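You operate a simulated robot arm through the tools that you are given. There is no shell and no other tool.

You run a simulated two-armed robot. Do the job below in one go: nothing can be reset, and whatever is moved stays where it is left.

TASK
Pull the strip out of the clamped arc, unclamp it and put the black clip away.
Fine: hang the strip in its free slot on the grey rack, then loosen the thumb screw; the clip goes in the green drawer; close it. Where these are worked on the way, their far stop is far enough and under half their travel is too little: green drawer.
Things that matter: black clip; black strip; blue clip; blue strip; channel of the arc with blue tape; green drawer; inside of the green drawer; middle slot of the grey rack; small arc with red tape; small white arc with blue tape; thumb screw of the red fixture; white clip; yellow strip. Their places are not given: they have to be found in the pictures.

Only the result counts: the job must be done as asked and must still hold three seconds after the hand-in. Knocking over, shifting, dropping, spilling or breaking anything else fails it.

THE ROBOT
Two 7-joint arms with two-finger grippers on one trunk that stands fixed in place. Base frame: the origin is at the foot of the trunk, x ahead of it, y to its left, z up. Readings come in mm, rad, newtons and seconds.
The left shoulder is at [30, 176, 1303], the right one opposite. With the tool pointing down near the work surface each hand reaches from about 100 to 800 mm from the base axis, measured 20 degrees to its own side. Payload 2.94 kg a hand.
The tool frame of a hand sits at the grasp point between the pads (the TCP): z along the fingers, y along the line on which they close. The tips reach 30 mm beyond it. The gripper opens to 138 mm. The gripper's body begins 109 mm behind the TCP.
Orientation is that of the tool frame in the base frame, as [roll, pitch, yaw] about the fixed x, y, z axes, in that order (R = Rz(yaw) Ry(pitch) Rx(roll)). With the fingers straight down and closing along the base's y, the tool's x points along the base's -x, its y along +y and its z along -z.

THE INTERFACE
- The arms move only by the tool jog_arm. It takes "left_plan", "right_plan" or both (then of equal length, played together; a hand with none holds still); each is a list of rows, each a list of 3 entries, a list of its own where there are three numbers: the shift along the base's x, y, z in units of 500 mm (1.0 is 500 mm), then the turn, a rotation vector about the base's x, y, z in units of 90 degrees (1.0 is 90 degrees), then the opening, from 0 (shut) to 1 (fully open). In form: [[[dx, dy, dz], [wx, wy, wz], claw], ...]. A call has 1 to 20 rows; each row is the pose to reach, as a shift and turn from the pose commanded when the call began. A call with a number of a shift or a turn outside -1 to 1 is refused whole. A row lasts 0.2 s, in which the tool goes at most 50 mm and 0.15 rad; a call with a longer step from one row to the next is refused whole, and so is a gripper value outside its range. Where a pose cannot be reached the arm comes as near as it can. A force on the tool above 90 N (or 10 N above the force at the start of the call, whichever is more), or a blocked arm, ends the call early, and 0.2 s more pass. The fingers move at their own pace and stop on an object; they squeeze with about 25 N. The grip force told is the motor's: it shows also when the fingers shut on nothing. Time passes only in rows, and 0.2 s behind the last, so rows that repeat a pose let the fingers close. The reply holds the time, the measured pose of the TCP, the force on the tool along the base axes, the opening and the grip force, in the units named above and with some noise, with the torque about the TCP (base axes, N m) and any sound that the robot's microphone picked up.
- Cameras (640 x 400 px; columns grow to the right, rows downward): "scene" is now at [64.3, 31.2, 1766.8]; the picture's right is [0.44, -0.90, 0.00], its down [-0.75, -0.37, -0.54] and it looks along [0.49, 0.24, -0.84] (base axes); focal length 275 px, centre (320, 200). "left" rides on the left gripper at [71, -19, -146] in its tool frame; the picture's right is [0.26, 0.96, 0.00], its down [-0.85, 0.23, -0.48] and it looks along [-0.46, 0.12, 0.88] (tool axes); focal length 280 px, centre (320, 200). "right" rides on the right gripper at [71, 19, -146] in its tool frame; the picture's right is [-0.26, 0.97, 0.00], its down [-0.85, -0.23, -0.48] and it looks along [-0.46, -0.12, 0.88] (tool axes); focal length 280 px, centre (320, 200).
- capture(camera): a new picture of that camera. The clock stands still meanwhile.
- move_column(by): slides the trunk up (or, below 0, down) by that many mm; the arms and the scene camera ride with it, the base frame stays. It gives what a move gives, with no picture.
- head_to(pan, tilt): turns the head with the scene camera to pan (to the left, within 2.094 rad either way) and tilt (down, from -0.506 to 1.204), counted from straight ahead of the robot. It gives what a move gives.
- probe_pixels(camera, pixels): for up to 12 pixels [column, row] of the newest picture of that camera ("zoom" is the newest enlarged one), the place [x, y, z] in the base frame of the surface seen there, good to about 3 mm. The clock stands still meanwhile.
- zoom(camera, box): a new picture of the part [left, top, right, bottom] of that camera's present view, enlarged. The clock stands still meanwhile.
- job_done(): hands the job in; it is judged then, once.

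Unless the task says otherwise, let go and move clear before handing in.

The tools are called after "Call:" by a JSON object that holds its "method" and its "body". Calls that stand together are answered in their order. jog_arm: Moves the arms, as the interface text tells. Its arguments: {"type":"object","properties":{"left_plan":{"type":"array","items":{"type":"array"}},"right_plan":{"type":"array","items":{"type":"array"}}},"required":[]} The other tools are called the same way: move_column (by) slides the trunk up or down; head_to (pan, tilt) turns the head that bears the scene camera; capture (camera) takes a picture; probe_pixels (camera, pixels) gives the place of the surface under pixels of a picture; zoom (camera, box) takes an enlarged picture of a part of a camera's view; job_done () hands the job in.

At the start:

```text
clock: 0.0
left_position: [448.1, 575.1, 1352.8]
left_ee_rot: [3.141, 0.0, -3.141]
left_ft_force: [-0.2, -0.6, -0.2]
left_moment: [0.01, -0.03, 0.03]
left_finger_gap: 137.9
left_finger_force: 0.1
right_position: [567.0, 83.1, 1312.1]
right_ee_rot: [3.141, 0.0, -3.141]
right_ft_force: [-0.1, 0.1, 0.8]
right_moment: [0.01, 0.0, -0.03]
right_finger_gap: 138.2
right_finger_force: 0.0
trunk travel left (down, up): [-475.0, 259.0]
head pan, tilt: [0.459, 0.995]
```

scene: 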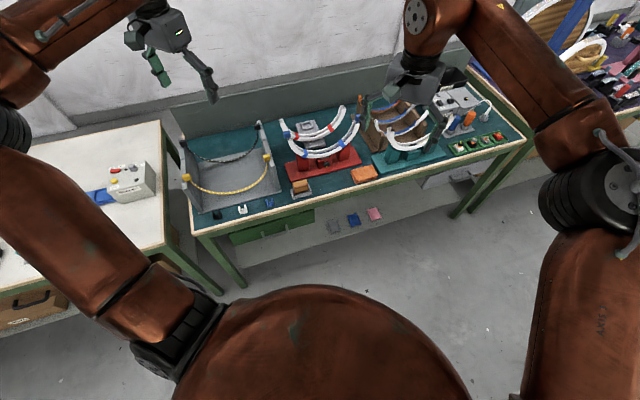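
right: 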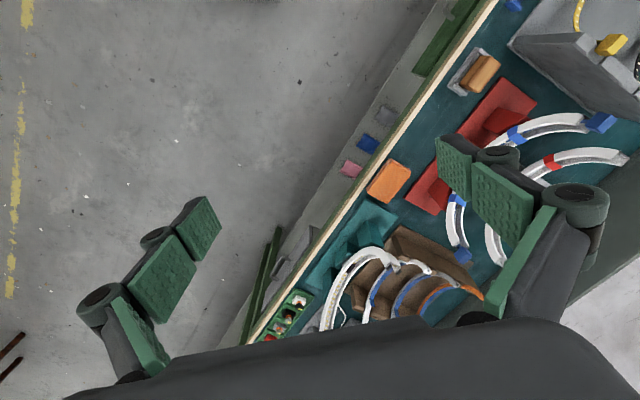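
left: 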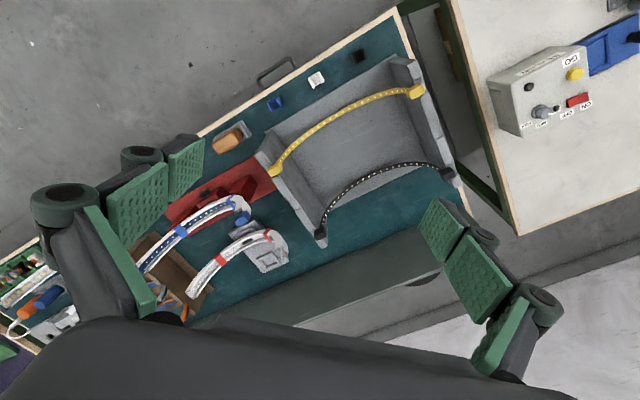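

The scene shows a bench with the grey rack (180-280, 120-210), the red fixture with arcs (280-360, 110-190), and a green drawer below (230-310, 215-240). I'll enlarge these areas first.

Call:
{"method": "zoom", "body": {"camera": "scene", "box": [160, 90, 300, 250]}}

Call:
{"method": "zoom", "body": {"camera": "scene", "box": [260, 80, 400, 220]}}

Call:
{"method": "zoom", "body": {"camera": "left", "box": [120, 30, 460, 330]}}

Call:
{"method": "zoom", "body": {"camera": "right", "box": [380, 0, 640, 300]}}

```text
2.50 times, centred on (230, 170) of scene
```

zoom: 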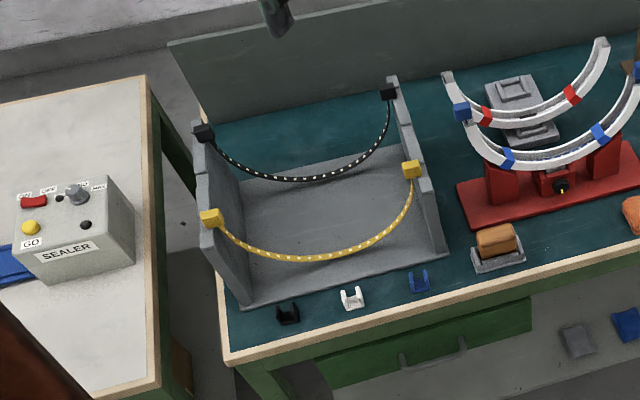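

```text
2.86 times, centred on (330, 150) of scene
```

zoom: 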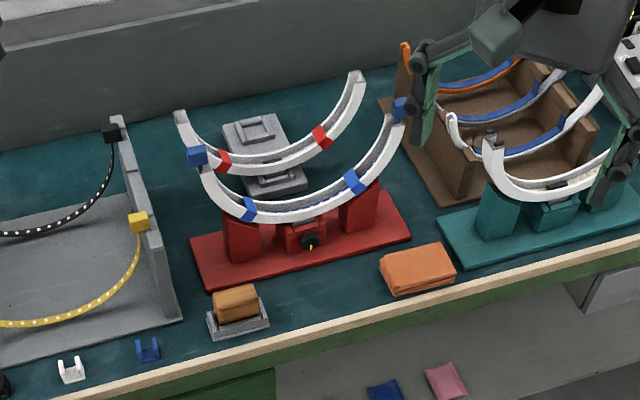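

```text
1.33 times, centred on (290, 180) of left
```

zoom: 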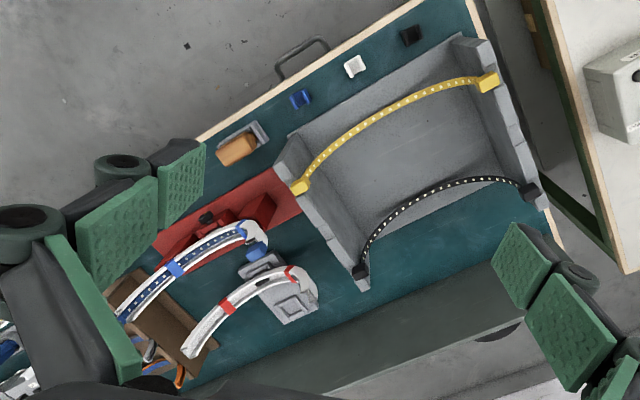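

```text
1.33 times, centred on (510, 150) of right
```

zoom: 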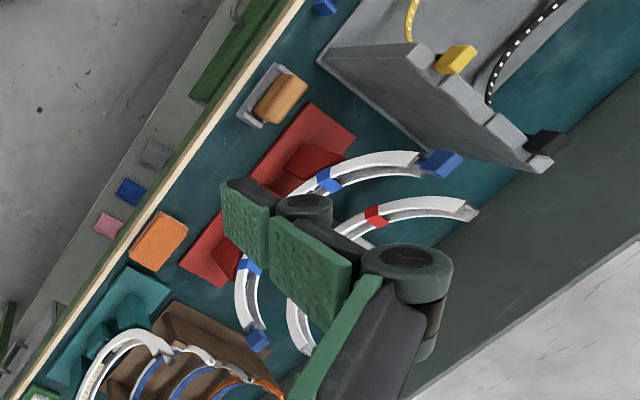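

The blue strip with its blue end blocks lies in the blue-taped arc on the red fixture. The rack has yellow in the front slot and black in the back one, so the middle slot is free. I'll probe the key points.

Call:
{"method": "zoom", "body": {"camera": "scene", "box": [170, 110, 290, 230]}}

Call:
{"method": "probe_pixels", "body": {"camera": "scene", "pixels": [[217, 213], [242, 208], [270, 201], [187, 177], [267, 156], [183, 143], [258, 126], [201, 236], [500, 150], [263, 233], [285, 150], [358, 117]]}}

```text
3.33 times, centred on (230, 170) of scene
```

zoom: 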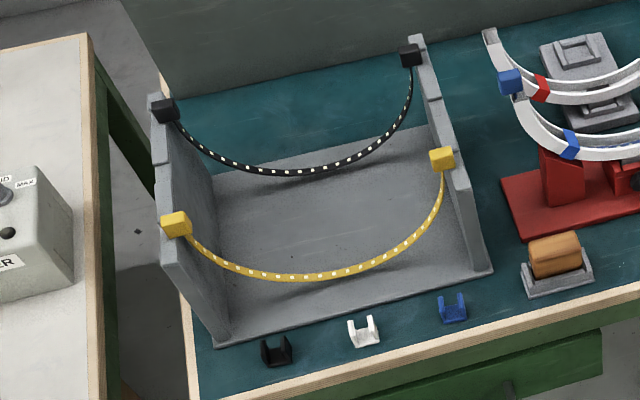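

```text
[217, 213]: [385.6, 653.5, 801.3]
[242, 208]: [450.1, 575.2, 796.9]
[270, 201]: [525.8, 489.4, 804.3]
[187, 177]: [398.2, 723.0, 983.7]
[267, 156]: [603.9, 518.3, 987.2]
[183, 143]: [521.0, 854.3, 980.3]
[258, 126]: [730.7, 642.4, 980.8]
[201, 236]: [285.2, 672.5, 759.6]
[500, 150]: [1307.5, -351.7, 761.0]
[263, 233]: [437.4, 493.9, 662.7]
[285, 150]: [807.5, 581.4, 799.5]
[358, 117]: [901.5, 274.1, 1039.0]
```

Rack block tops: yellow at (398,723) and (604,518), black at (521,854) and (731,642), z≈980. I'll zoom on the arc's ends and the rack walls for exact places.

Call:
{"method": "zoom", "body": {"camera": "scene", "box": [270, 95, 370, 195]}}

Call:
{"method": "probe_pixels", "body": {"camera": "zoom", "pixels": [[150, 200], [165, 202], [555, 110], [415, 350], [416, 338], [280, 320], [500, 250], [200, 440], [560, 330], [250, 230], [430, 160], [350, 310]]}}

```text
4.00 times, centred on (320, 145) of scene
```

zoom: 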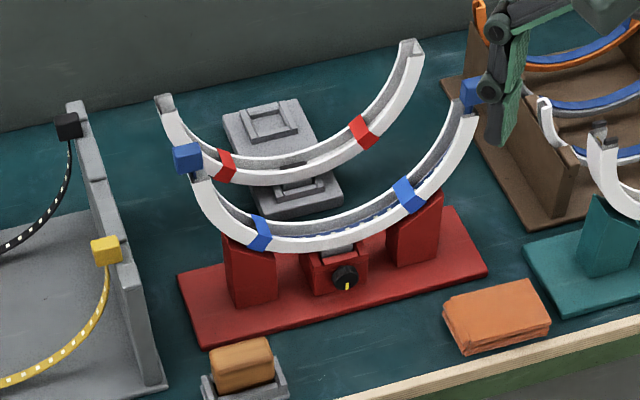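

```text
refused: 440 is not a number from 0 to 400
```

Call:
{"method": "probe_pixels", "body": {"camera": "zoom", "pixels": [[187, 152], [186, 162], [470, 90], [204, 195], [262, 233], [410, 195], [345, 277], [346, 268], [68, 122], [106, 244], [250, 280], [415, 220]]}}

Call:
{"method": "head_to", "body": {"pan": 0.75, "tilt": 0.85}}

Call:
{"method": "capture", "body": {"camera": "scene"}}

```text
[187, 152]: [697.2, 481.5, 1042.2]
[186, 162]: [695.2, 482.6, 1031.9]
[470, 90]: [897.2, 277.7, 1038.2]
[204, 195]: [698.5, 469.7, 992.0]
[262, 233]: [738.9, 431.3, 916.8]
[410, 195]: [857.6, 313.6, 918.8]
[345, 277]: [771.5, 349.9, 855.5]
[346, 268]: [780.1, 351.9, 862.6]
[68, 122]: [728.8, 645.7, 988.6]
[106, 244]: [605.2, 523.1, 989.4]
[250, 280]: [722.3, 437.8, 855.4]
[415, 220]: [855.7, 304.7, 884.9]
```

```text
clock: 0.8
left_position: [448.4, 574.9, 1352.8]
left_ee_rot: [-3.142, 0.0, 3.141]
left_ft_force: [-0.2, -1.1, -1.1]
left_moment: [0.01, 0.01, 0.01]
left_finger_gap: 138.2
left_finger_force: 0.0
right_position: [566.9, 83.2, 1312.4]
right_ee_rot: [3.141, 0.0, -3.14]
right_ft_force: [-0.1, 0.7, -1.0]
right_moment: [-0.01, -0.02, -0.01]
right_finger_gap: 137.7
right_finger_force: 0.0
trunk travel left (down, up): [-475.0, 259.0]
head pan, tilt: [0.75, 0.85]
```

```text
taken
```

scene: 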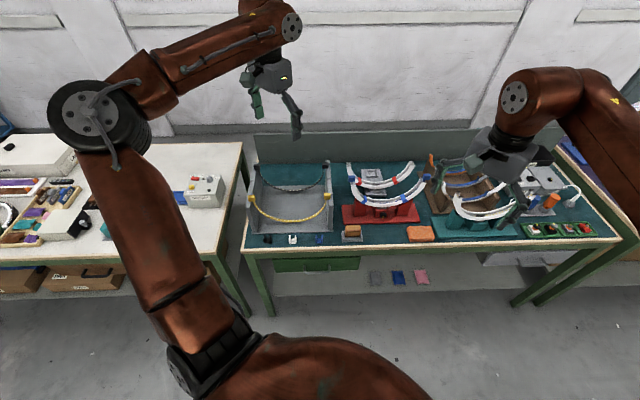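

The bench is turned 45° in the base frame, with the robot square in front of it. The blue block at the left end is at (696,482,1037), the right one at (897,278,1038), and the thumb screw at (772,350,857). I'll look closely at the rack notches and the block shape with the left camera and the new scene view.

Call:
{"method": "zoom", "body": {"camera": "left", "box": [250, 50, 470, 260]}}

Call:
{"method": "zoom", "body": {"camera": "scene", "box": [240, 150, 340, 270]}}

Call:
{"method": "zoom", "body": {"camera": "scene", "box": [335, 150, 435, 250]}}

Call:
{"method": "zoom", "body": {"camera": "left", "box": [130, 130, 330, 290]}}

```text
1.90 times, centred on (360, 155) of left
```

zoom: 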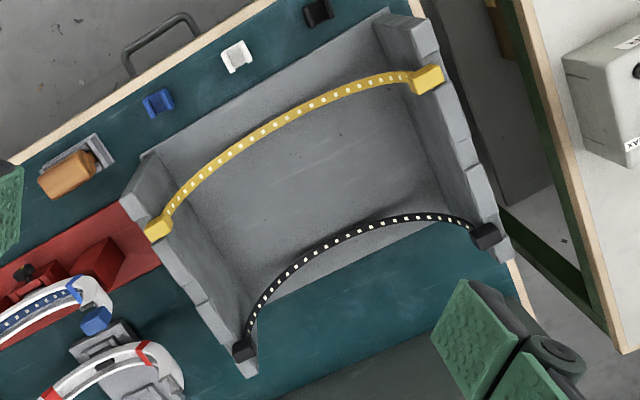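

```text
3.33 times, centred on (290, 210) of scene
```

zoom: 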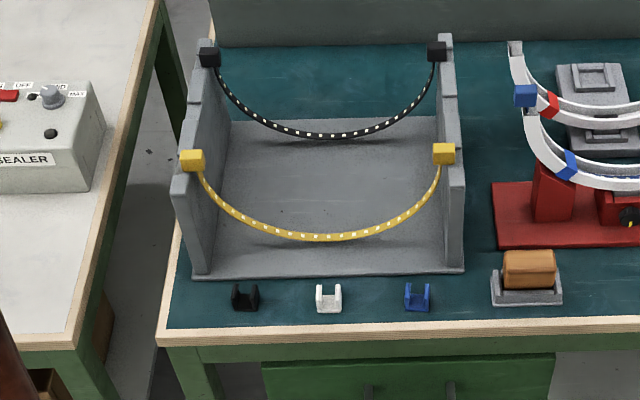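

```text
4.00 times, centred on (385, 200) of scene
```

zoom: 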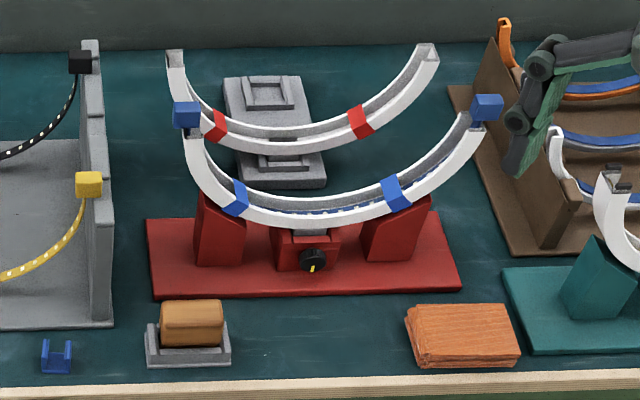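

```text
2.50 times, centred on (230, 210) of left
```

zoom: 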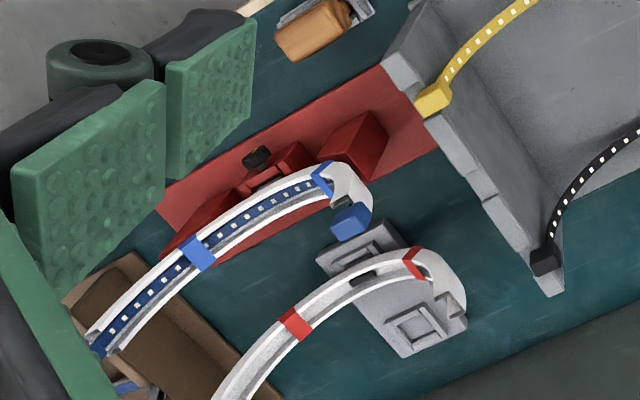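

The strip's right end block and tape bands need a closer look. I'll bring the left hand above the arc with its camera facing the back of the bench.

Call:
{"method": "jog_arm", "body": {"left_plan": [[[0.072, -0.04, -0.015], [0, 0, 0.07], 1], [[0.144, -0.08, -0.03], [0, 0, 0.14], 1], [[0.216, -0.12, -0.045], [0, 0, 0.21], 1], [[0.288, -0.16, -0.06], [0, 0, 0.28], 1], [[0.36, -0.2, -0.075], [0, 0, 0.35], 1], [[0.43, -0.24, -0.09], [0, 0, 0.42], 1], [[0.504, -0.29, -0.104], [0, 0, 0.5], 1]]}}

Call:
{"method": "capture", "body": {"camera": "left"}}

```text
clock: 2.4
left_position: [611.9, 440.5, 1282.9]
left_ee_rot: [-3.138, 0.002, -2.352]
left_ft_force: [-0.4, 0.2, 0.3]
left_moment: [0.0, 0.04, 0.0]
left_finger_gap: 137.8
left_finger_force: 0.0
left hand out of reach, approached as far as the arm can: row 5, 6, 7
right_position: [567.9, 85.8, 1312.7]
right_ee_rot: [3.141, -0.002, -3.141]
right_ft_force: [0.7, 0.4, -0.6]
right_moment: [-0.03, 0.01, 0.02]
right_finger_gap: 138.2
right_finger_force: 0.1
trunk travel left (down, up): [-475.0, 259.0]
head pan, tilt: [0.75, 0.85]
```

```text
taken
```

left: 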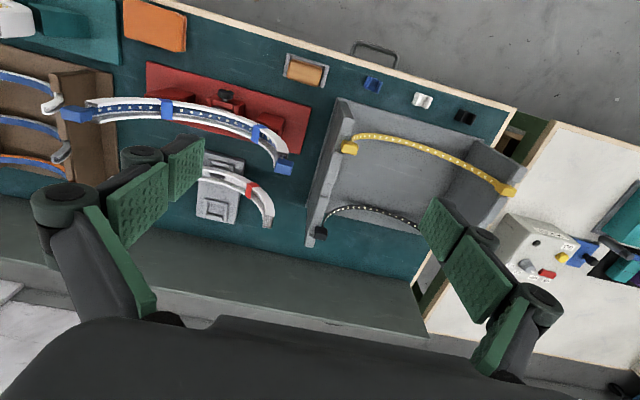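

The left hand stopped at its straight-down reach limit, so far targets need a forward-tilted tool. This view shows the arc from above, with blue blocks at (284,166) and (75,116); I'll zoom there.

Call:
{"method": "zoom", "body": {"camera": "left", "box": [40, 50, 310, 230]}}

Call:
{"method": "zoom", "body": {"camera": "left", "box": [240, 110, 320, 190]}}

Call:
{"method": "probe_pixels", "body": {"camera": "zoom", "pixels": [[360, 215], [330, 200], [385, 205], [355, 240], [300, 200], [130, 100], [270, 130], [310, 310], [420, 200], [200, 120]]}}

Call:
{"method": "zoom", "body": {"camera": "left", "box": [40, 70, 180, 150]}}

Call:
{"method": "zoom", "body": {"camera": "left", "box": [290, 90, 530, 260]}}

```text
2.22 times, centred on (175, 140) of left
```

zoom: 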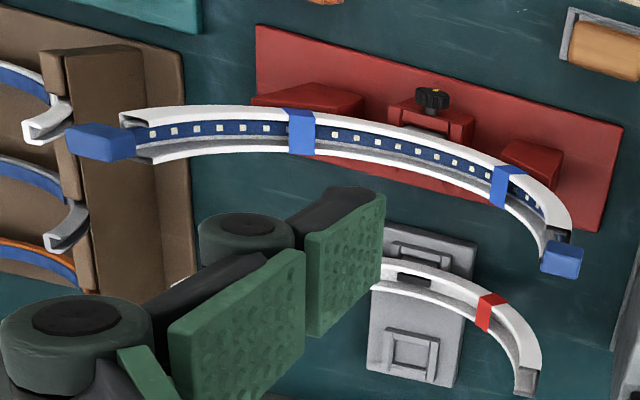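

```text
5.00 times, centred on (280, 150) of left
```

zoom: 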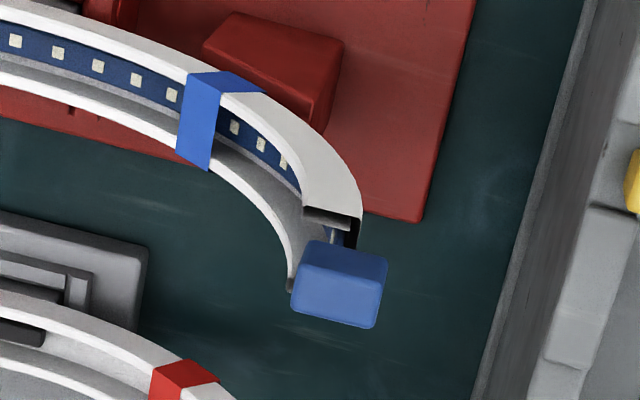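

```text
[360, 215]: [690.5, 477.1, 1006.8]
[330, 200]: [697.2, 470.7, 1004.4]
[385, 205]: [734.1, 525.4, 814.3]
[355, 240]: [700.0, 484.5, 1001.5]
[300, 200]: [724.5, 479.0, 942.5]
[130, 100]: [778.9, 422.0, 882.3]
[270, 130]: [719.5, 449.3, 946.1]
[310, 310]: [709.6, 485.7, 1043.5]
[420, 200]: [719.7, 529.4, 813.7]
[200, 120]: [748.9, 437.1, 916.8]
```

```text
4.57 times, centred on (110, 110) of left
```

zoom: 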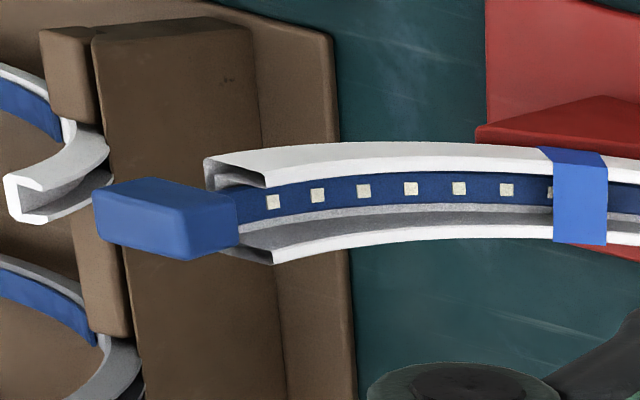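

```text
2.35 times, centred on (410, 175) of left
```

zoom: 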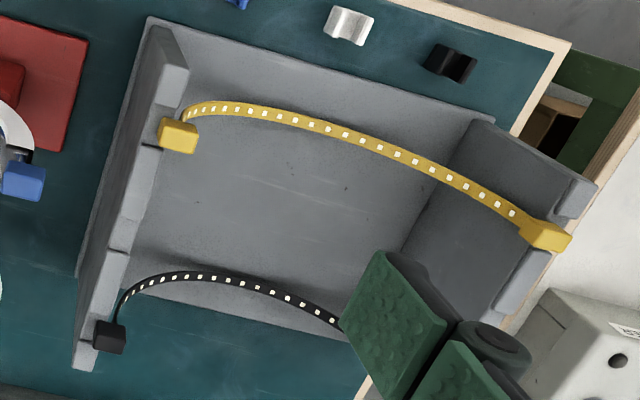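

The tape bands bridge the channel opening, so the strip probably has to be drawn out lengthwise from one end. I'll tilt the left tool 45° forward and come nearer to see the left block closely.

Call:
{"method": "jog_arm", "body": {"left_plan": [[[0, 0, -0.05], [0.059, -0.059, 0], 1], [[0, 0, -0.1], [0.118, -0.118, 0], 1], [[0, 0, -0.15], [0.177, -0.177, 0], 1], [[0, 0, -0.2], [0.236, -0.236, 0], 1], [[0, 0, -0.25], [0.295, -0.295, 0], 1], [[0, 0, -0.3], [0.354, -0.354, 0], 1]]}}

Call:
{"method": "capture", "body": {"camera": "left"}}

Call:
{"method": "capture", "body": {"camera": "scene"}}

```text
clock: 3.8
left_position: [610.4, 439.0, 1135.5]
left_ee_rot: [-3.14, 0.788, -2.355]
left_ft_force: [-0.6, -1.1, 0.1]
left_moment: [-0.01, 0.04, 0.0]
left_finger_gap: 137.9
left_finger_force: 0.0
right_position: [568.4, 83.2, 1312.1]
right_ee_rot: [3.141, -0.003, 3.14]
right_ft_force: [0.2, 0.4, -0.5]
right_moment: [0.03, 0.07, -0.04]
right_finger_gap: 137.8
right_finger_force: 0.0
trunk travel left (down, up): [-475.0, 259.0]
head pan, tilt: [0.75, 0.85]
```

```text
taken
```

left: 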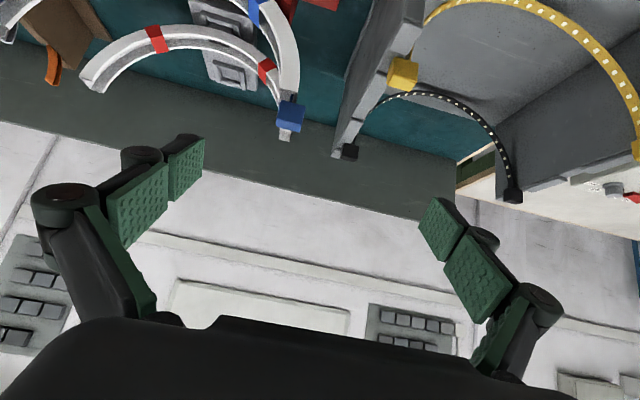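

```text
taken
```

scene: 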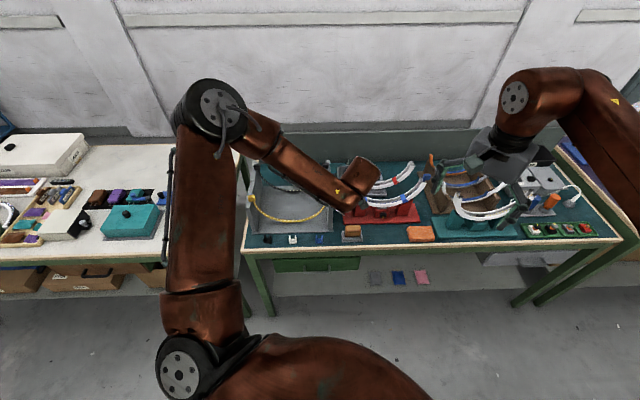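

Commands start from the reached pose, good. The block is at (291,112) in the left view; I'll zoom there and on the rack notches at (400,75).

Call:
{"method": "zoom", "body": {"camera": "left", "box": [230, 60, 350, 150]}}

Call:
{"method": "zoom", "body": {"camera": "left", "box": [320, 0, 440, 180]}}

```text
4.44 times, centred on (290, 105) of left
```

zoom: 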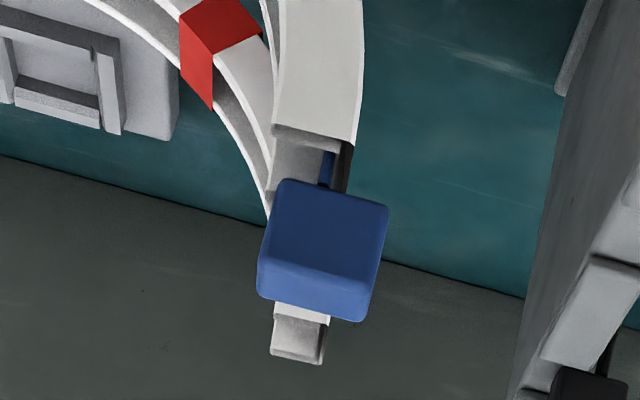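

```text
2.22 times, centred on (380, 90) of left
```

zoom: 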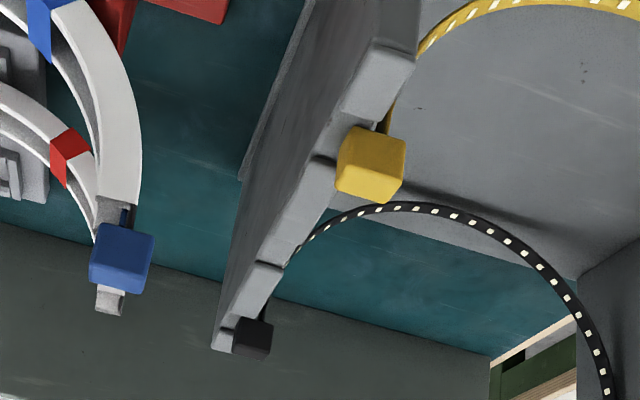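

The block is wider than the channel, so it cannot pass along it; and a thin slit shows at (268,265) of the zoom between two rack teeth. I'll move the left hand over the rack's right wall for a clearer view of the slot.

Call:
{"method": "jog_arm", "body": {"left_plan": [[[0, 0.04, 0.02], [-0.06, 0.06, 0], 1], [[-0.01, 0.08, 0.03], [-0.12, 0.12, 0], 1], [[-0.018, 0.12, 0.04], [-0.18, 0.18, 0], 1], [[-0.018, 0.154, 0.05], [-0.236, 0.236, 0], 1]]}}

Call:
{"method": "capture", "body": {"camera": "left"}}

```text
clock: 4.8
left_position: [603.0, 516.9, 1159.8]
left_ee_rot: [-3.142, 0.26, -2.356]
left_ft_force: [-0.9, 0.1, 0.3]
left_moment: [-0.03, 0.04, -0.02]
left_finger_gap: 138.4
left_finger_force: 0.0
right_position: [567.9, 84.0, 1313.0]
right_ee_rot: [-3.14, -0.002, -3.141]
right_ft_force: [-0.5, -0.1, -0.4]
right_moment: [0.0, -0.01, 0.02]
right_finger_gap: 138.1
right_finger_force: 0.1
trunk travel left (down, up): [-475.0, 259.0]
head pan, tilt: [0.75, 0.85]
```

```text
taken
```

left: 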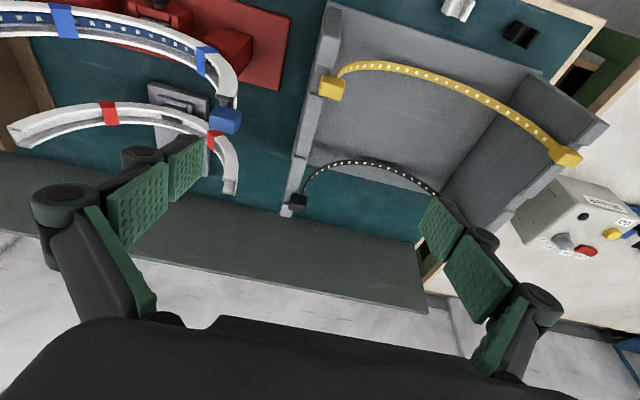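

Call:
{"method": "zoom", "body": {"camera": "left", "box": [270, 40, 390, 220]}}

Call:
{"method": "zoom", "body": {"camera": "left", "box": [470, 80, 630, 240]}}

Call:
{"method": "zoom", "body": {"camera": "left", "box": [180, 40, 260, 140]}}

```text
2.22 times, centred on (330, 130) of left
```

zoom: 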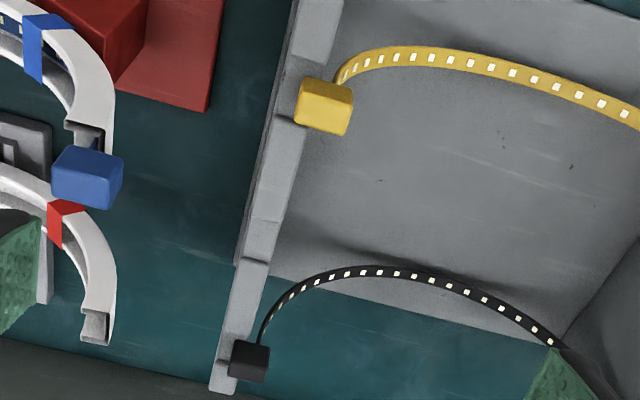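

```text
2.50 times, centred on (550, 160) of left
```

zoom: 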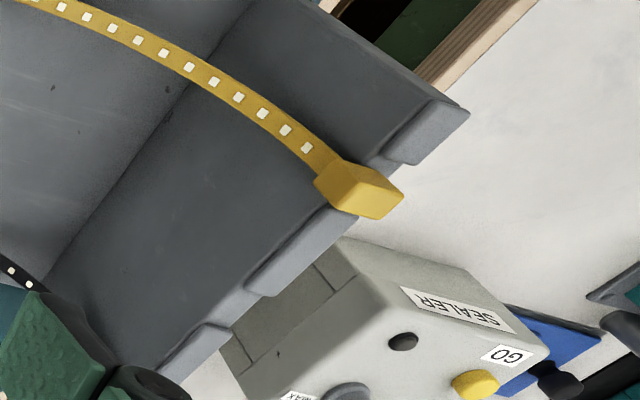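

```text
4.00 times, centred on (220, 90) of left
```

zoom: 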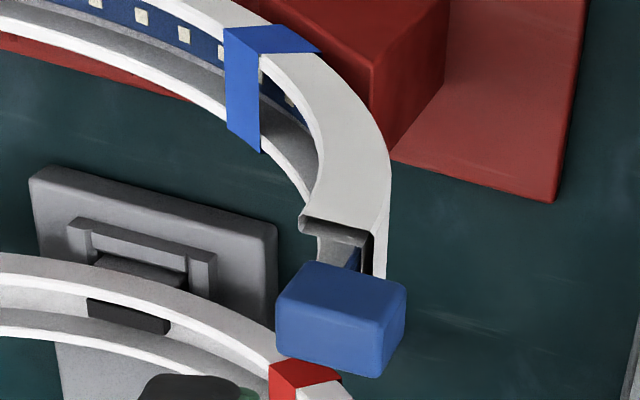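

The notches are gaps between raised teeth, with the free middle one near (250,240) of the rack zoom. I'll probe its edges and the neighbouring slots.

Call:
{"method": "zoom", "body": {"camera": "left", "box": [280, 60, 360, 200]}}

Call:
{"method": "probe_pixels", "body": {"camera": "left", "pixels": [[325, 100], [322, 112], [318, 130], [316, 136], [314, 142], [312, 147], [311, 150], [308, 156], [303, 175], [299, 202], [332, 88], [328, 60]]}}

```text
2.86 times, centred on (320, 130) of left
```

zoom: 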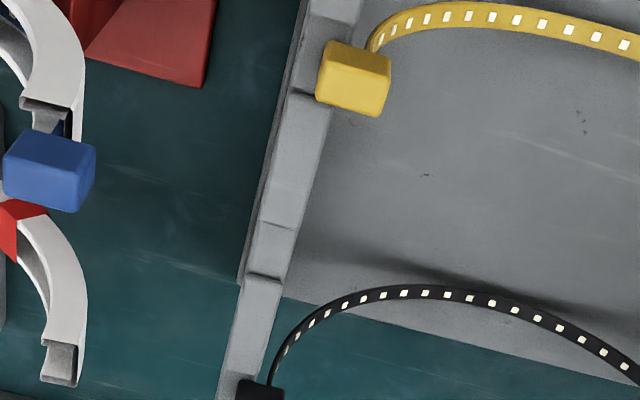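

```text
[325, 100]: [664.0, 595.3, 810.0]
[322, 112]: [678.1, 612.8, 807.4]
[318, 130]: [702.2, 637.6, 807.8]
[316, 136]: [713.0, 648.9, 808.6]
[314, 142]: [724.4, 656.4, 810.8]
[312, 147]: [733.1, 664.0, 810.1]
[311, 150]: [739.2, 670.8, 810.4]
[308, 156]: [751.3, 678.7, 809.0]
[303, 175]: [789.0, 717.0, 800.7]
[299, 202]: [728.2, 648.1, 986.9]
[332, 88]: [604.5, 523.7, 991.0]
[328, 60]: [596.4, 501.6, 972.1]
```

Call:
{"method": "probe_pixels", "body": {"camera": "zoom", "pixels": [[305, 98], [295, 150], [283, 210], [279, 220], [275, 240], [268, 265], [266, 276], [262, 285], [250, 340], [350, 60], [335, 20], [345, 98]]}}

Call:
{"method": "zoom", "body": {"camera": "left", "box": [470, 110, 610, 240]}}

```text
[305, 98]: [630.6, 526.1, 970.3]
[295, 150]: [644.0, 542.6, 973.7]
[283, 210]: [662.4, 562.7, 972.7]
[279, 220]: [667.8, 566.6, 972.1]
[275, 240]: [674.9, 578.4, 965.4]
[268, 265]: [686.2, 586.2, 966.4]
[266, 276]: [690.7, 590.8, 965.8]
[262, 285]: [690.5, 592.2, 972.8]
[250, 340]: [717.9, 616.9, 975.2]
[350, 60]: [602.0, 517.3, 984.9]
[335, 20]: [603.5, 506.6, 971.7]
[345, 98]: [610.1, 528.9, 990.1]
```

```text
3.08 times, centred on (540, 175) of left
```

zoom: 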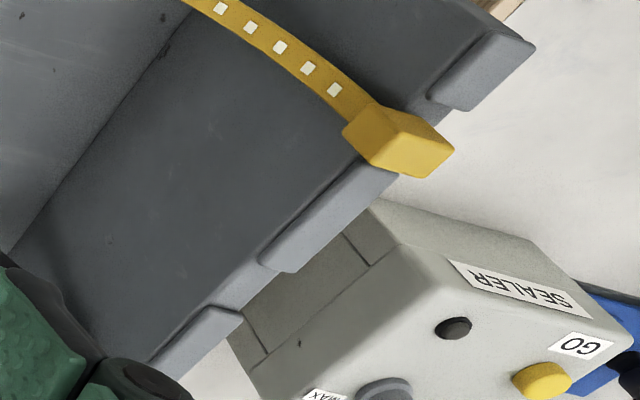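

Right-wall middle notch spans q≈873–907 with floor z≈966 and teeth z≈973. I'll measure the yellow block seated on the right wall as a template for where the blue block must sit.

Call:
{"method": "zoom", "body": {"camera": "left", "box": [300, 60, 364, 100]}}

Call:
{"method": "zoom", "body": {"camera": "left", "box": [530, 130, 594, 170]}}

Call:
{"method": "zoom", "body": {"camera": "left", "box": [190, 95, 254, 135]}}

```text
10.00 times, centred on (332, 80) of left
```

zoom: 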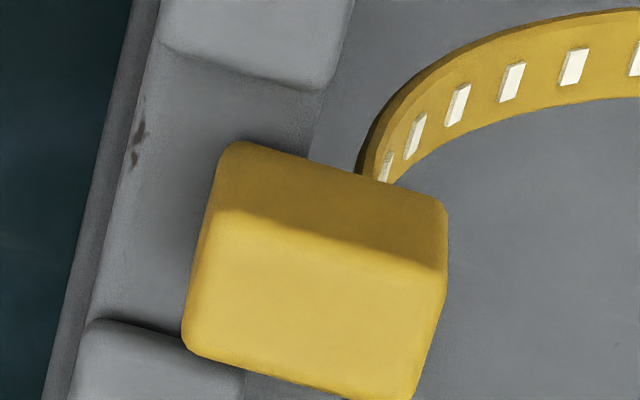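

```text
10.00 times, centred on (562, 150) of left
```

zoom: 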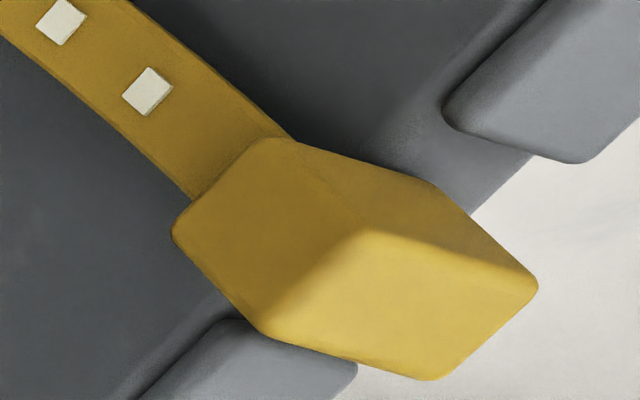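

```text
10.00 times, centred on (222, 115) of left
```

zoom: 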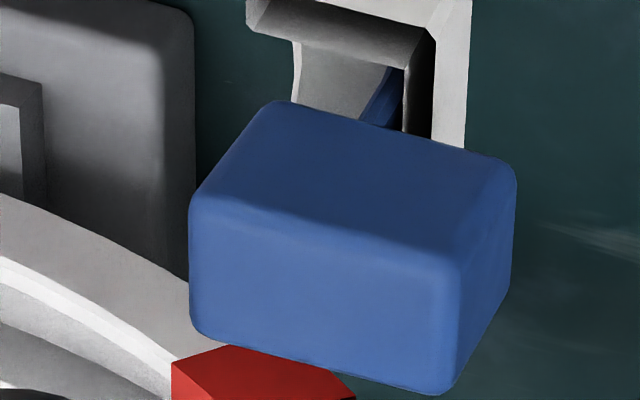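

Call:
{"method": "probe_pixels", "body": {"camera": "zoom", "pixels": [[215, 240], [200, 330], [440, 380], [445, 280], [290, 130], [495, 180], [320, 300], [350, 160], [380, 95], [450, 60], [330, 45], [505, 250]]}}

Call:
{"method": "zoom", "body": {"camera": "left", "box": [300, 60, 364, 100]}}

Call:
{"method": "probe_pixels", "body": {"camera": "zoom", "pixels": [[220, 215], [200, 335], [400, 390], [435, 280], [245, 150], [430, 200], [320, 300], [170, 200], [280, 110], [120, 340], [105, 240], [300, 130]]}}

Call:
{"method": "zoom", "body": {"camera": "left", "box": [530, 130, 594, 170]}}

Call:
{"method": "probe_pixels", "body": {"camera": "zoom", "pixels": [[365, 240], [530, 285], [430, 370], [280, 325], [285, 145], [185, 230], [400, 300], [440, 180], [290, 360], [500, 140], [590, 110], [240, 340]]}}

```text
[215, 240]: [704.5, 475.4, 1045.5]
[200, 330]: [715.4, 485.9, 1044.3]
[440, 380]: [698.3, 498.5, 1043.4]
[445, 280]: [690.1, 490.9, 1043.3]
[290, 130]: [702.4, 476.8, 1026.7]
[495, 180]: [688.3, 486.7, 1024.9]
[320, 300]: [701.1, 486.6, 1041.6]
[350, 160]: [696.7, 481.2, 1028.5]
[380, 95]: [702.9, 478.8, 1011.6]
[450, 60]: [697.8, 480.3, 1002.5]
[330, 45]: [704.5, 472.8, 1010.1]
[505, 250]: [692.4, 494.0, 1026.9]
```

```text
10.00 times, centred on (332, 80) of left
```

zoom: 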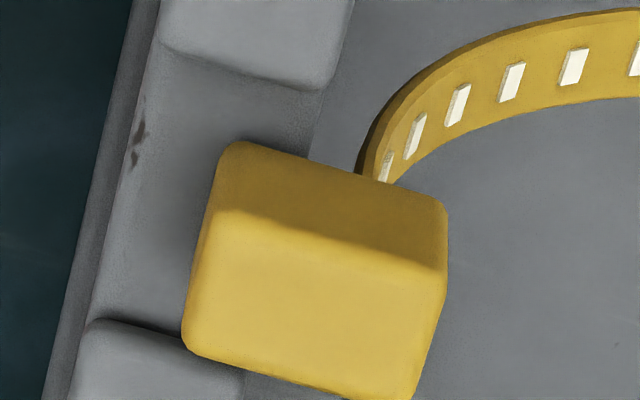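

```text
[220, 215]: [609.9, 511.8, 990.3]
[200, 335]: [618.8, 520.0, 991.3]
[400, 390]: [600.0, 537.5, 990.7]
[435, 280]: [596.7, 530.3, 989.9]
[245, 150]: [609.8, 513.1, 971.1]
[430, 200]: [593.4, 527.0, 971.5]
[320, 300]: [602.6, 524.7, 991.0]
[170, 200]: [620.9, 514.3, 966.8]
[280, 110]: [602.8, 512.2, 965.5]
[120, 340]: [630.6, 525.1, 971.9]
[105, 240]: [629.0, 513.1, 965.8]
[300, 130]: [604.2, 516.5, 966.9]
```

```text
10.00 times, centred on (562, 150) of left
```

zoom: 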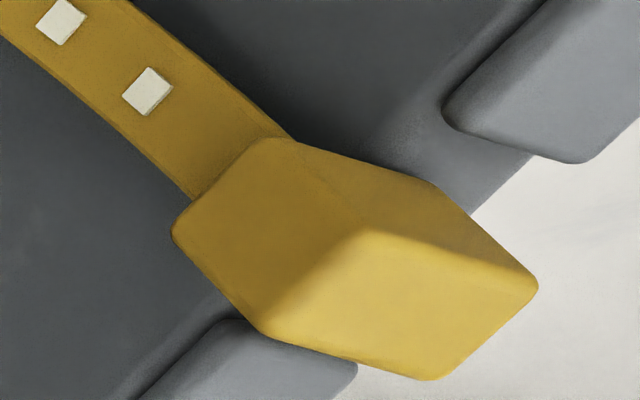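

```text
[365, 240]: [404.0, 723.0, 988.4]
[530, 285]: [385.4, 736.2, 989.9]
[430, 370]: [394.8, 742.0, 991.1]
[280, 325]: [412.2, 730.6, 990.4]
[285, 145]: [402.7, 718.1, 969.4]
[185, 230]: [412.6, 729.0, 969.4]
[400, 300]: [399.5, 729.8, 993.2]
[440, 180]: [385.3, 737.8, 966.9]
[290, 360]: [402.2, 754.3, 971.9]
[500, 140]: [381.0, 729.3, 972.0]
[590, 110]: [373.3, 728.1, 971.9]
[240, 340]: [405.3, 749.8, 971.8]
```

The seated yellow blocks are centred at u≈57.5 and −237, q≈801 with bottoms on z≈966. The blue ones should therefore end at q≈890 with the same u. Before bringing the right hand to the right block I'll check what stands near it.

Call:
{"method": "zoom", "body": {"camera": "scene", "box": [390, 140, 530, 250]}}

Call:
{"method": "zoom", "body": {"camera": "right", "box": [400, 90, 640, 360]}}

Call:
{"method": "probe_pixels", "body": {"camera": "scene", "pixels": [[430, 155], [445, 188], [457, 198], [478, 215], [422, 176], [425, 185], [350, 165], [400, 172], [460, 180]]}}

```text
3.64 times, centred on (460, 195) of scene
```

zoom: 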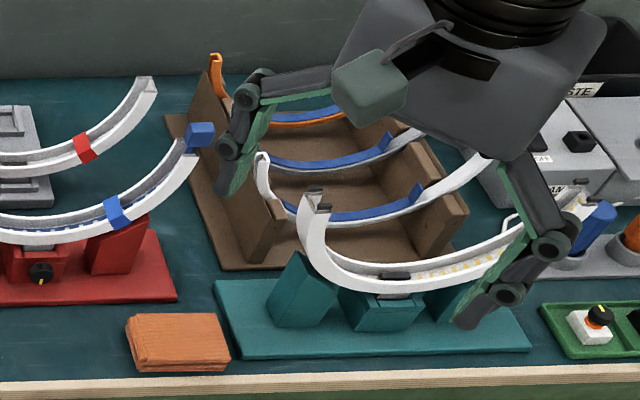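

```text
1.48 times, centred on (520, 225) of right
```

zoom: 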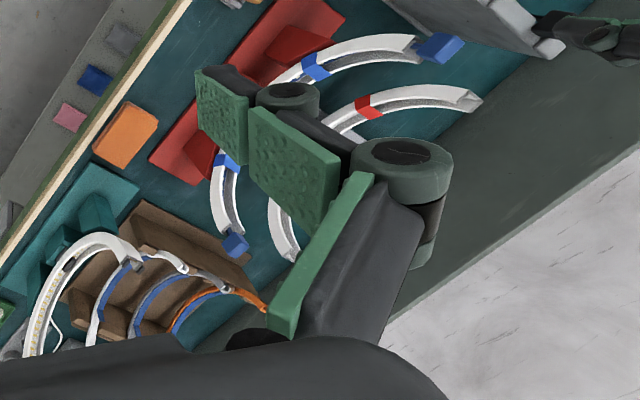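

```text
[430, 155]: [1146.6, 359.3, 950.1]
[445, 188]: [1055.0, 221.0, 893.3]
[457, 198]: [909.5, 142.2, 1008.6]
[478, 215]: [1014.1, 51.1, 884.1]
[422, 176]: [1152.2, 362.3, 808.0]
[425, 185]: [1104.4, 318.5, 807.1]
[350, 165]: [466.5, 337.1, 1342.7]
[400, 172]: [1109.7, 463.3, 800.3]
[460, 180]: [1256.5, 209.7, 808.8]
```

The teal arc's left end (909,142,1009) stays well below the right hand's route. I'll yaw the right hand 45° and then tilt it toward a standoff before the right blue block.

Call:
{"method": "jog_arm", "body": {"right_plan": [[[0, 0, 0], [0, 0, 0.085], 1], [[0, 0, 0], [0, 0, 0.17], 1], [[0, 0, 0], [0, 0, 0.255], 0.8], [[0, 0, 0], [0, 0, 0.34], 0.6], [[0, 0, 0], [0, 0, 0.425], 0.45], [[0, 0, 0], [0, 0, 0.5], 0.45]]}}

Call:
{"method": "jog_arm", "body": {"right_plan": [[[0.064, 0.03, -0.045], [0.049, -0.049, 0], 0.45], [[0.128, 0.061, -0.09], [0.098, -0.098, 0], 0.45], [[0.192, 0.091, -0.136], [0.147, -0.147, 0], 0.45], [[0.257, 0.122, -0.182], [0.196, -0.196, 0], 0.45], [[0.321, 0.152, -0.228], [0.245, -0.245, 0], 0.45], [[0.385, 0.183, -0.273], [0.294, -0.294, 0], 0.45], [[0.45, 0.213, -0.318], [0.343, -0.343, 0], 0.45], [[0.514, 0.244, -0.364], [0.393, -0.393, 0], 0.45]]}}

Call:
{"method": "capture", "body": {"camera": "right"}}

Call:
{"method": "capture", "body": {"camera": "scene"}}

```text
clock: 6.2
left_position: [600.7, 517.6, 1160.9]
left_ee_rot: [3.141, 0.262, -2.355]
left_ft_force: [-0.6, 0.1, -0.6]
left_moment: [-0.01, 0.01, -0.03]
left_finger_gap: 137.7
left_finger_force: 0.0
right_position: [567.3, 83.0, 1313.5]
right_ee_rot: [-3.141, -0.003, -2.352]
right_ft_force: [-0.4, -0.7, 0.0]
right_moment: [0.01, 0.01, 0.0]
right_finger_gap: 62.0
right_finger_force: 0.0
trunk travel left (down, up): [-475.0, 259.0]
head pan, tilt: [0.75, 0.85]
```

```text
clock: 8.0
left_position: [599.7, 523.9, 1157.5]
left_ee_rot: [-3.138, 0.256, -2.352]
left_ft_force: [-1.4, 0.4, 0.2]
left_moment: [-0.11, 0.02, -0.04]
left_finger_gap: 137.9
left_finger_force: 0.1
right_position: [745.3, 167.4, 1099.8]
right_ee_rot: [-3.137, 0.841, -2.352]
right_ft_force: [-0.7, 0.5, 1.2]
right_moment: [-0.15, 0.04, -0.07]
right_finger_gap: 62.0
right_finger_force: 0.0
right hand out of reach, approached as far as the arm can: row 2, 3, 4, 5, 6, 7, 8
trunk travel left (down, up): [-475.0, 259.0]
head pan, tilt: [0.75, 0.85]
```

```text
taken
```

right: 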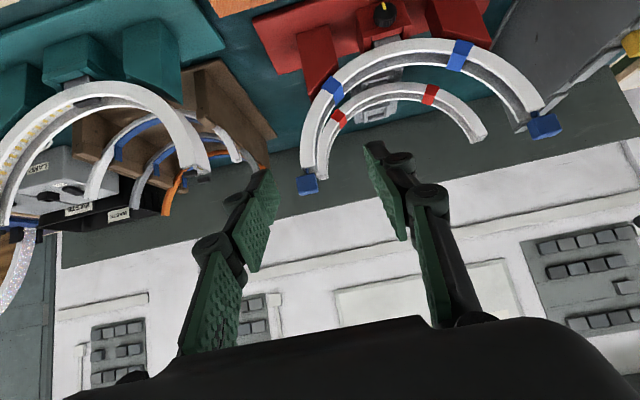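

```text
taken
```

scene: 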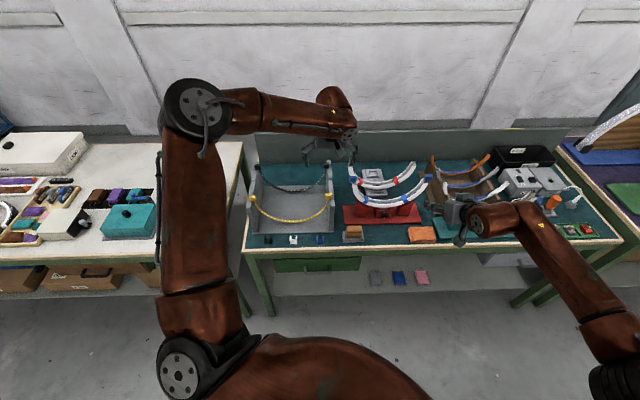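

The right hand stopped short at (745,167,1100). I'll probe the arm's joints in the picture to learn the real link lengths and posture.

Call:
{"method": "probe_pixels", "body": {"camera": "scene", "pixels": [[197, 108], [180, 372], [190, 200], [335, 105], [350, 130], [590, 375], [560, 290], [475, 222], [520, 220], [620, 370]]}}

Call:
{"method": "head_to", "body": {"pan": 0.1, "tilt": 0.7}}

Call:
{"method": "capture", "body": {"camera": "scene"}}

```text
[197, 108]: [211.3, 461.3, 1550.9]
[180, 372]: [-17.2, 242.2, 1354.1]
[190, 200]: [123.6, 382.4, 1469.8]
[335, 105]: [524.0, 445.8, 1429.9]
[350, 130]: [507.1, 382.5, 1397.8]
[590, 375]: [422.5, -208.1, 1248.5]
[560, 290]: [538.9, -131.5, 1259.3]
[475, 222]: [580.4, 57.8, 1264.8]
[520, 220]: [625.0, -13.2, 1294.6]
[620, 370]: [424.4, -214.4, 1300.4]
```

```text
clock: 9.0
left_position: [600.1, 517.1, 1159.3]
left_ee_rot: [-3.14, 0.263, -2.356]
left_ft_force: [-0.2, 0.6, -0.3]
left_moment: [-0.07, 0.0, 0.02]
left_finger_gap: 138.1
left_finger_force: 0.1
right_position: [745.3, 161.2, 1099.3]
right_ee_rot: [-3.14, 0.844, -2.356]
right_ft_force: [-0.2, -0.1, 0.2]
right_moment: [0.01, 0.0, -0.03]
right_finger_gap: 62.1
right_finger_force: 0.1
trunk travel left (down, up): [-475.0, 259.0]
head pan, tilt: [0.099, 0.7]
```

```text
taken
```

scene: 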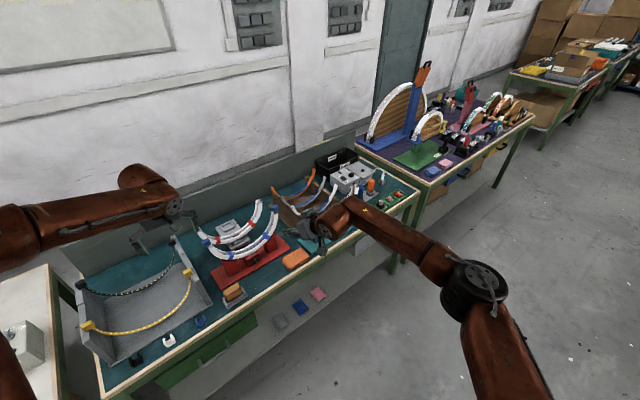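

The right elbow is clearly still bent, so this is perhaps not a hard reach limit. I'll try the rest of the move again more slowly.

Call:
{"method": "jog_arm", "body": {"right_plan": [[[0.02, 0.02, 0.0], [0, 0, 0], 0.45], [[0.04, 0.04, 0.0], [0, 0, 0], 0.45], [[0.06, 0.06, 0.0], [0, 0, 0], 0.45], [[0.08, 0.08, 0.0], [0, 0, 0], 0.45], [[0.1, 0.1, 0.0], [0, 0, 0], 0.45]]}}

```text
clock: 10.2
left_position: [601.3, 516.4, 1160.4]
left_ee_rot: [-3.141, 0.261, -2.356]
left_ft_force: [0.1, 0.0, -0.3]
left_moment: [-0.01, 0.01, 0.01]
left_finger_gap: 137.9
left_finger_force: 0.1
right_position: [764.5, 180.1, 1099.8]
right_ee_rot: [-3.141, 0.871, -2.357]
right_ft_force: [0.3, -0.8, -0.1]
right_moment: [0.02, 0.02, 0.0]
right_finger_gap: 62.2
right_finger_force: 0.1
right hand out of reach, approached as far as the arm can: row 3, 4, 5
trunk travel left (down, up): [-475.0, 259.0]
head pan, tilt: [0.099, 0.7]
```

The arms can reach about 890 mm from a shoulder at best. That puts the right block and the rack slots out of the right hand's range, so the left hand must do the placing. I'll bring the left hand to a standoff in front of the left blue block at 45° tilt.

Call:
{"method": "jog_arm", "body": {"left_plan": [[[0.014, -0.05, 0.0], [0.059, -0.059, 0], 0.7], [[0.028, -0.1, -0.01], [0.118, -0.118, 0], 0.5], [[0.042, -0.15, -0.03], [0.177, -0.177, 0], 0.45], [[0.054, -0.205, -0.048], [0.236, -0.236, 0], 0.45], [[0.054, -0.205, -0.048], [0.236, -0.236, 0], 0.45]]}}

Call:
{"method": "head_to", "body": {"pan": 0.6, "tilt": 0.8}}

Call:
{"method": "capture", "body": {"camera": "left"}}

Call:
{"method": "capture", "body": {"camera": "scene"}}

```text
clock: 11.4
left_position: [629.2, 414.1, 1136.5]
left_ee_rot: [-3.14, 0.786, -2.353]
left_ft_force: [0.3, 0.4, -0.2]
left_moment: [0.01, -0.01, -0.03]
left_finger_gap: 62.0
left_finger_force: 0.0
right_position: [764.3, 180.7, 1099.6]
right_ee_rot: [3.141, 0.873, -2.356]
right_ft_force: [-0.4, -0.1, -0.6]
right_moment: [0.02, 0.02, 0.01]
right_finger_gap: 62.4
right_finger_force: 0.0
trunk travel left (down, up): [-475.0, 259.0]
head pan, tilt: [0.099, 0.7]
```

```text
clock: 12.3
left_position: [628.2, 413.6, 1137.4]
left_ee_rot: [3.141, 0.785, -2.355]
left_ft_force: [-0.2, -0.3, -0.4]
left_moment: [-0.01, 0.0, -0.02]
left_finger_gap: 62.5
left_finger_force: 0.1
right_position: [763.9, 179.9, 1099.7]
right_ee_rot: [-3.141, 0.873, -2.355]
right_ft_force: [-0.4, 0.0, -0.1]
right_moment: [-0.03, 0.04, -0.02]
right_finger_gap: 62.4
right_finger_force: 0.2
trunk travel left (down, up): [-475.0, 259.0]
head pan, tilt: [0.6, 0.799]
```

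```text
taken
```

left: 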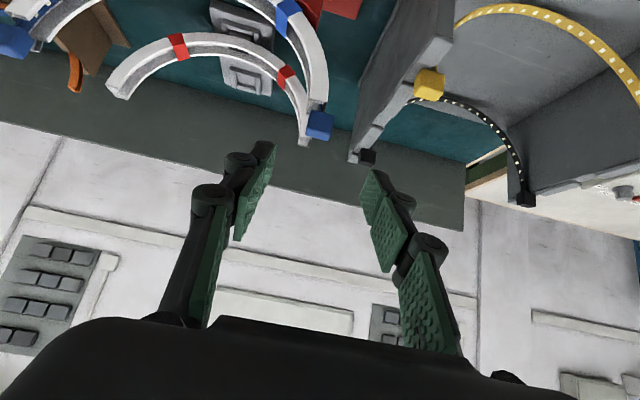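

```text
taken
```

scene: 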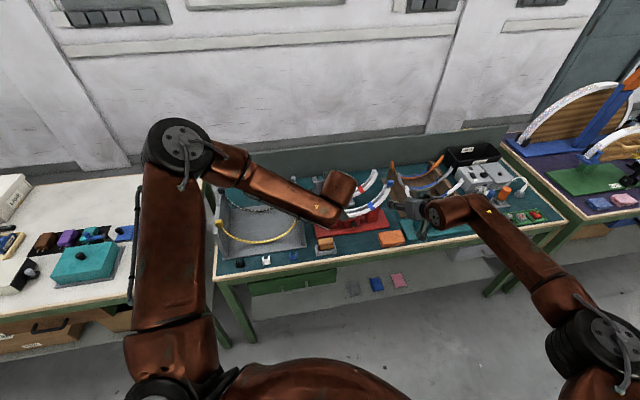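

The left hand is 120 mm short of the left block, aimed right. I'll probe both blocks and the hanging yellow strip's sag to learn the strip's shape and length.

Call:
{"method": "probe_pixels", "body": {"camera": "left", "pixels": [[320, 125], [15, 42], [25, 38], [8, 30], [550, 15], [600, 45], [470, 12], [510, 8], [636, 90], [460, 105], [318, 112]]}}

Call:
{"method": "probe_pixels", "body": {"camera": "scene", "pixels": [[222, 215], [230, 230], [240, 239], [255, 243], [270, 242], [285, 237], [297, 225], [300, 215], [262, 243]]}}

Call:
{"method": "zoom", "body": {"camera": "left", "box": [250, 0, 360, 140]}}

Call:
{"method": "capture", "body": {"camera": "right"}}

```text
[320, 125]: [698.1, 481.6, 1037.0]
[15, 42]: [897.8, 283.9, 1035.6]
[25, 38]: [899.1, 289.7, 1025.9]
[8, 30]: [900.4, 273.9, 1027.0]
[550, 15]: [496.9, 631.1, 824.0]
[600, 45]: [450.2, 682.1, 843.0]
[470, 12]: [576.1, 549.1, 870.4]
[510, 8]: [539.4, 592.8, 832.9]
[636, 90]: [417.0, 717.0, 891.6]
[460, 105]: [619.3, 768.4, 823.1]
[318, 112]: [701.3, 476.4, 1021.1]
```

```text
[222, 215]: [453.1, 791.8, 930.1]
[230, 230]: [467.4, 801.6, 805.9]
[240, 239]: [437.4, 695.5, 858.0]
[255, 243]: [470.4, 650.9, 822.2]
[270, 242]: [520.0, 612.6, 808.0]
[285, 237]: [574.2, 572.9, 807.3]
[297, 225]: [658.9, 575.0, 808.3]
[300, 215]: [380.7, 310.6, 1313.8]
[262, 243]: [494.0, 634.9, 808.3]
```

```text
2.86 times, centred on (305, 70) of left
```

zoom: 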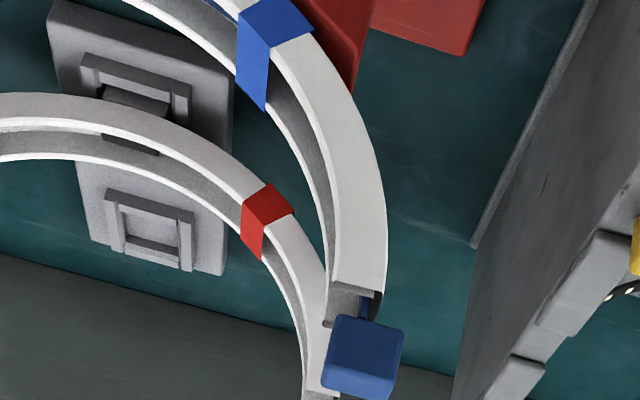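

```text
taken
```

right: 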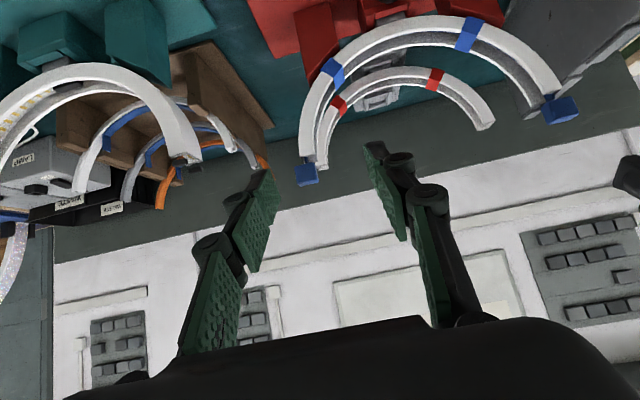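

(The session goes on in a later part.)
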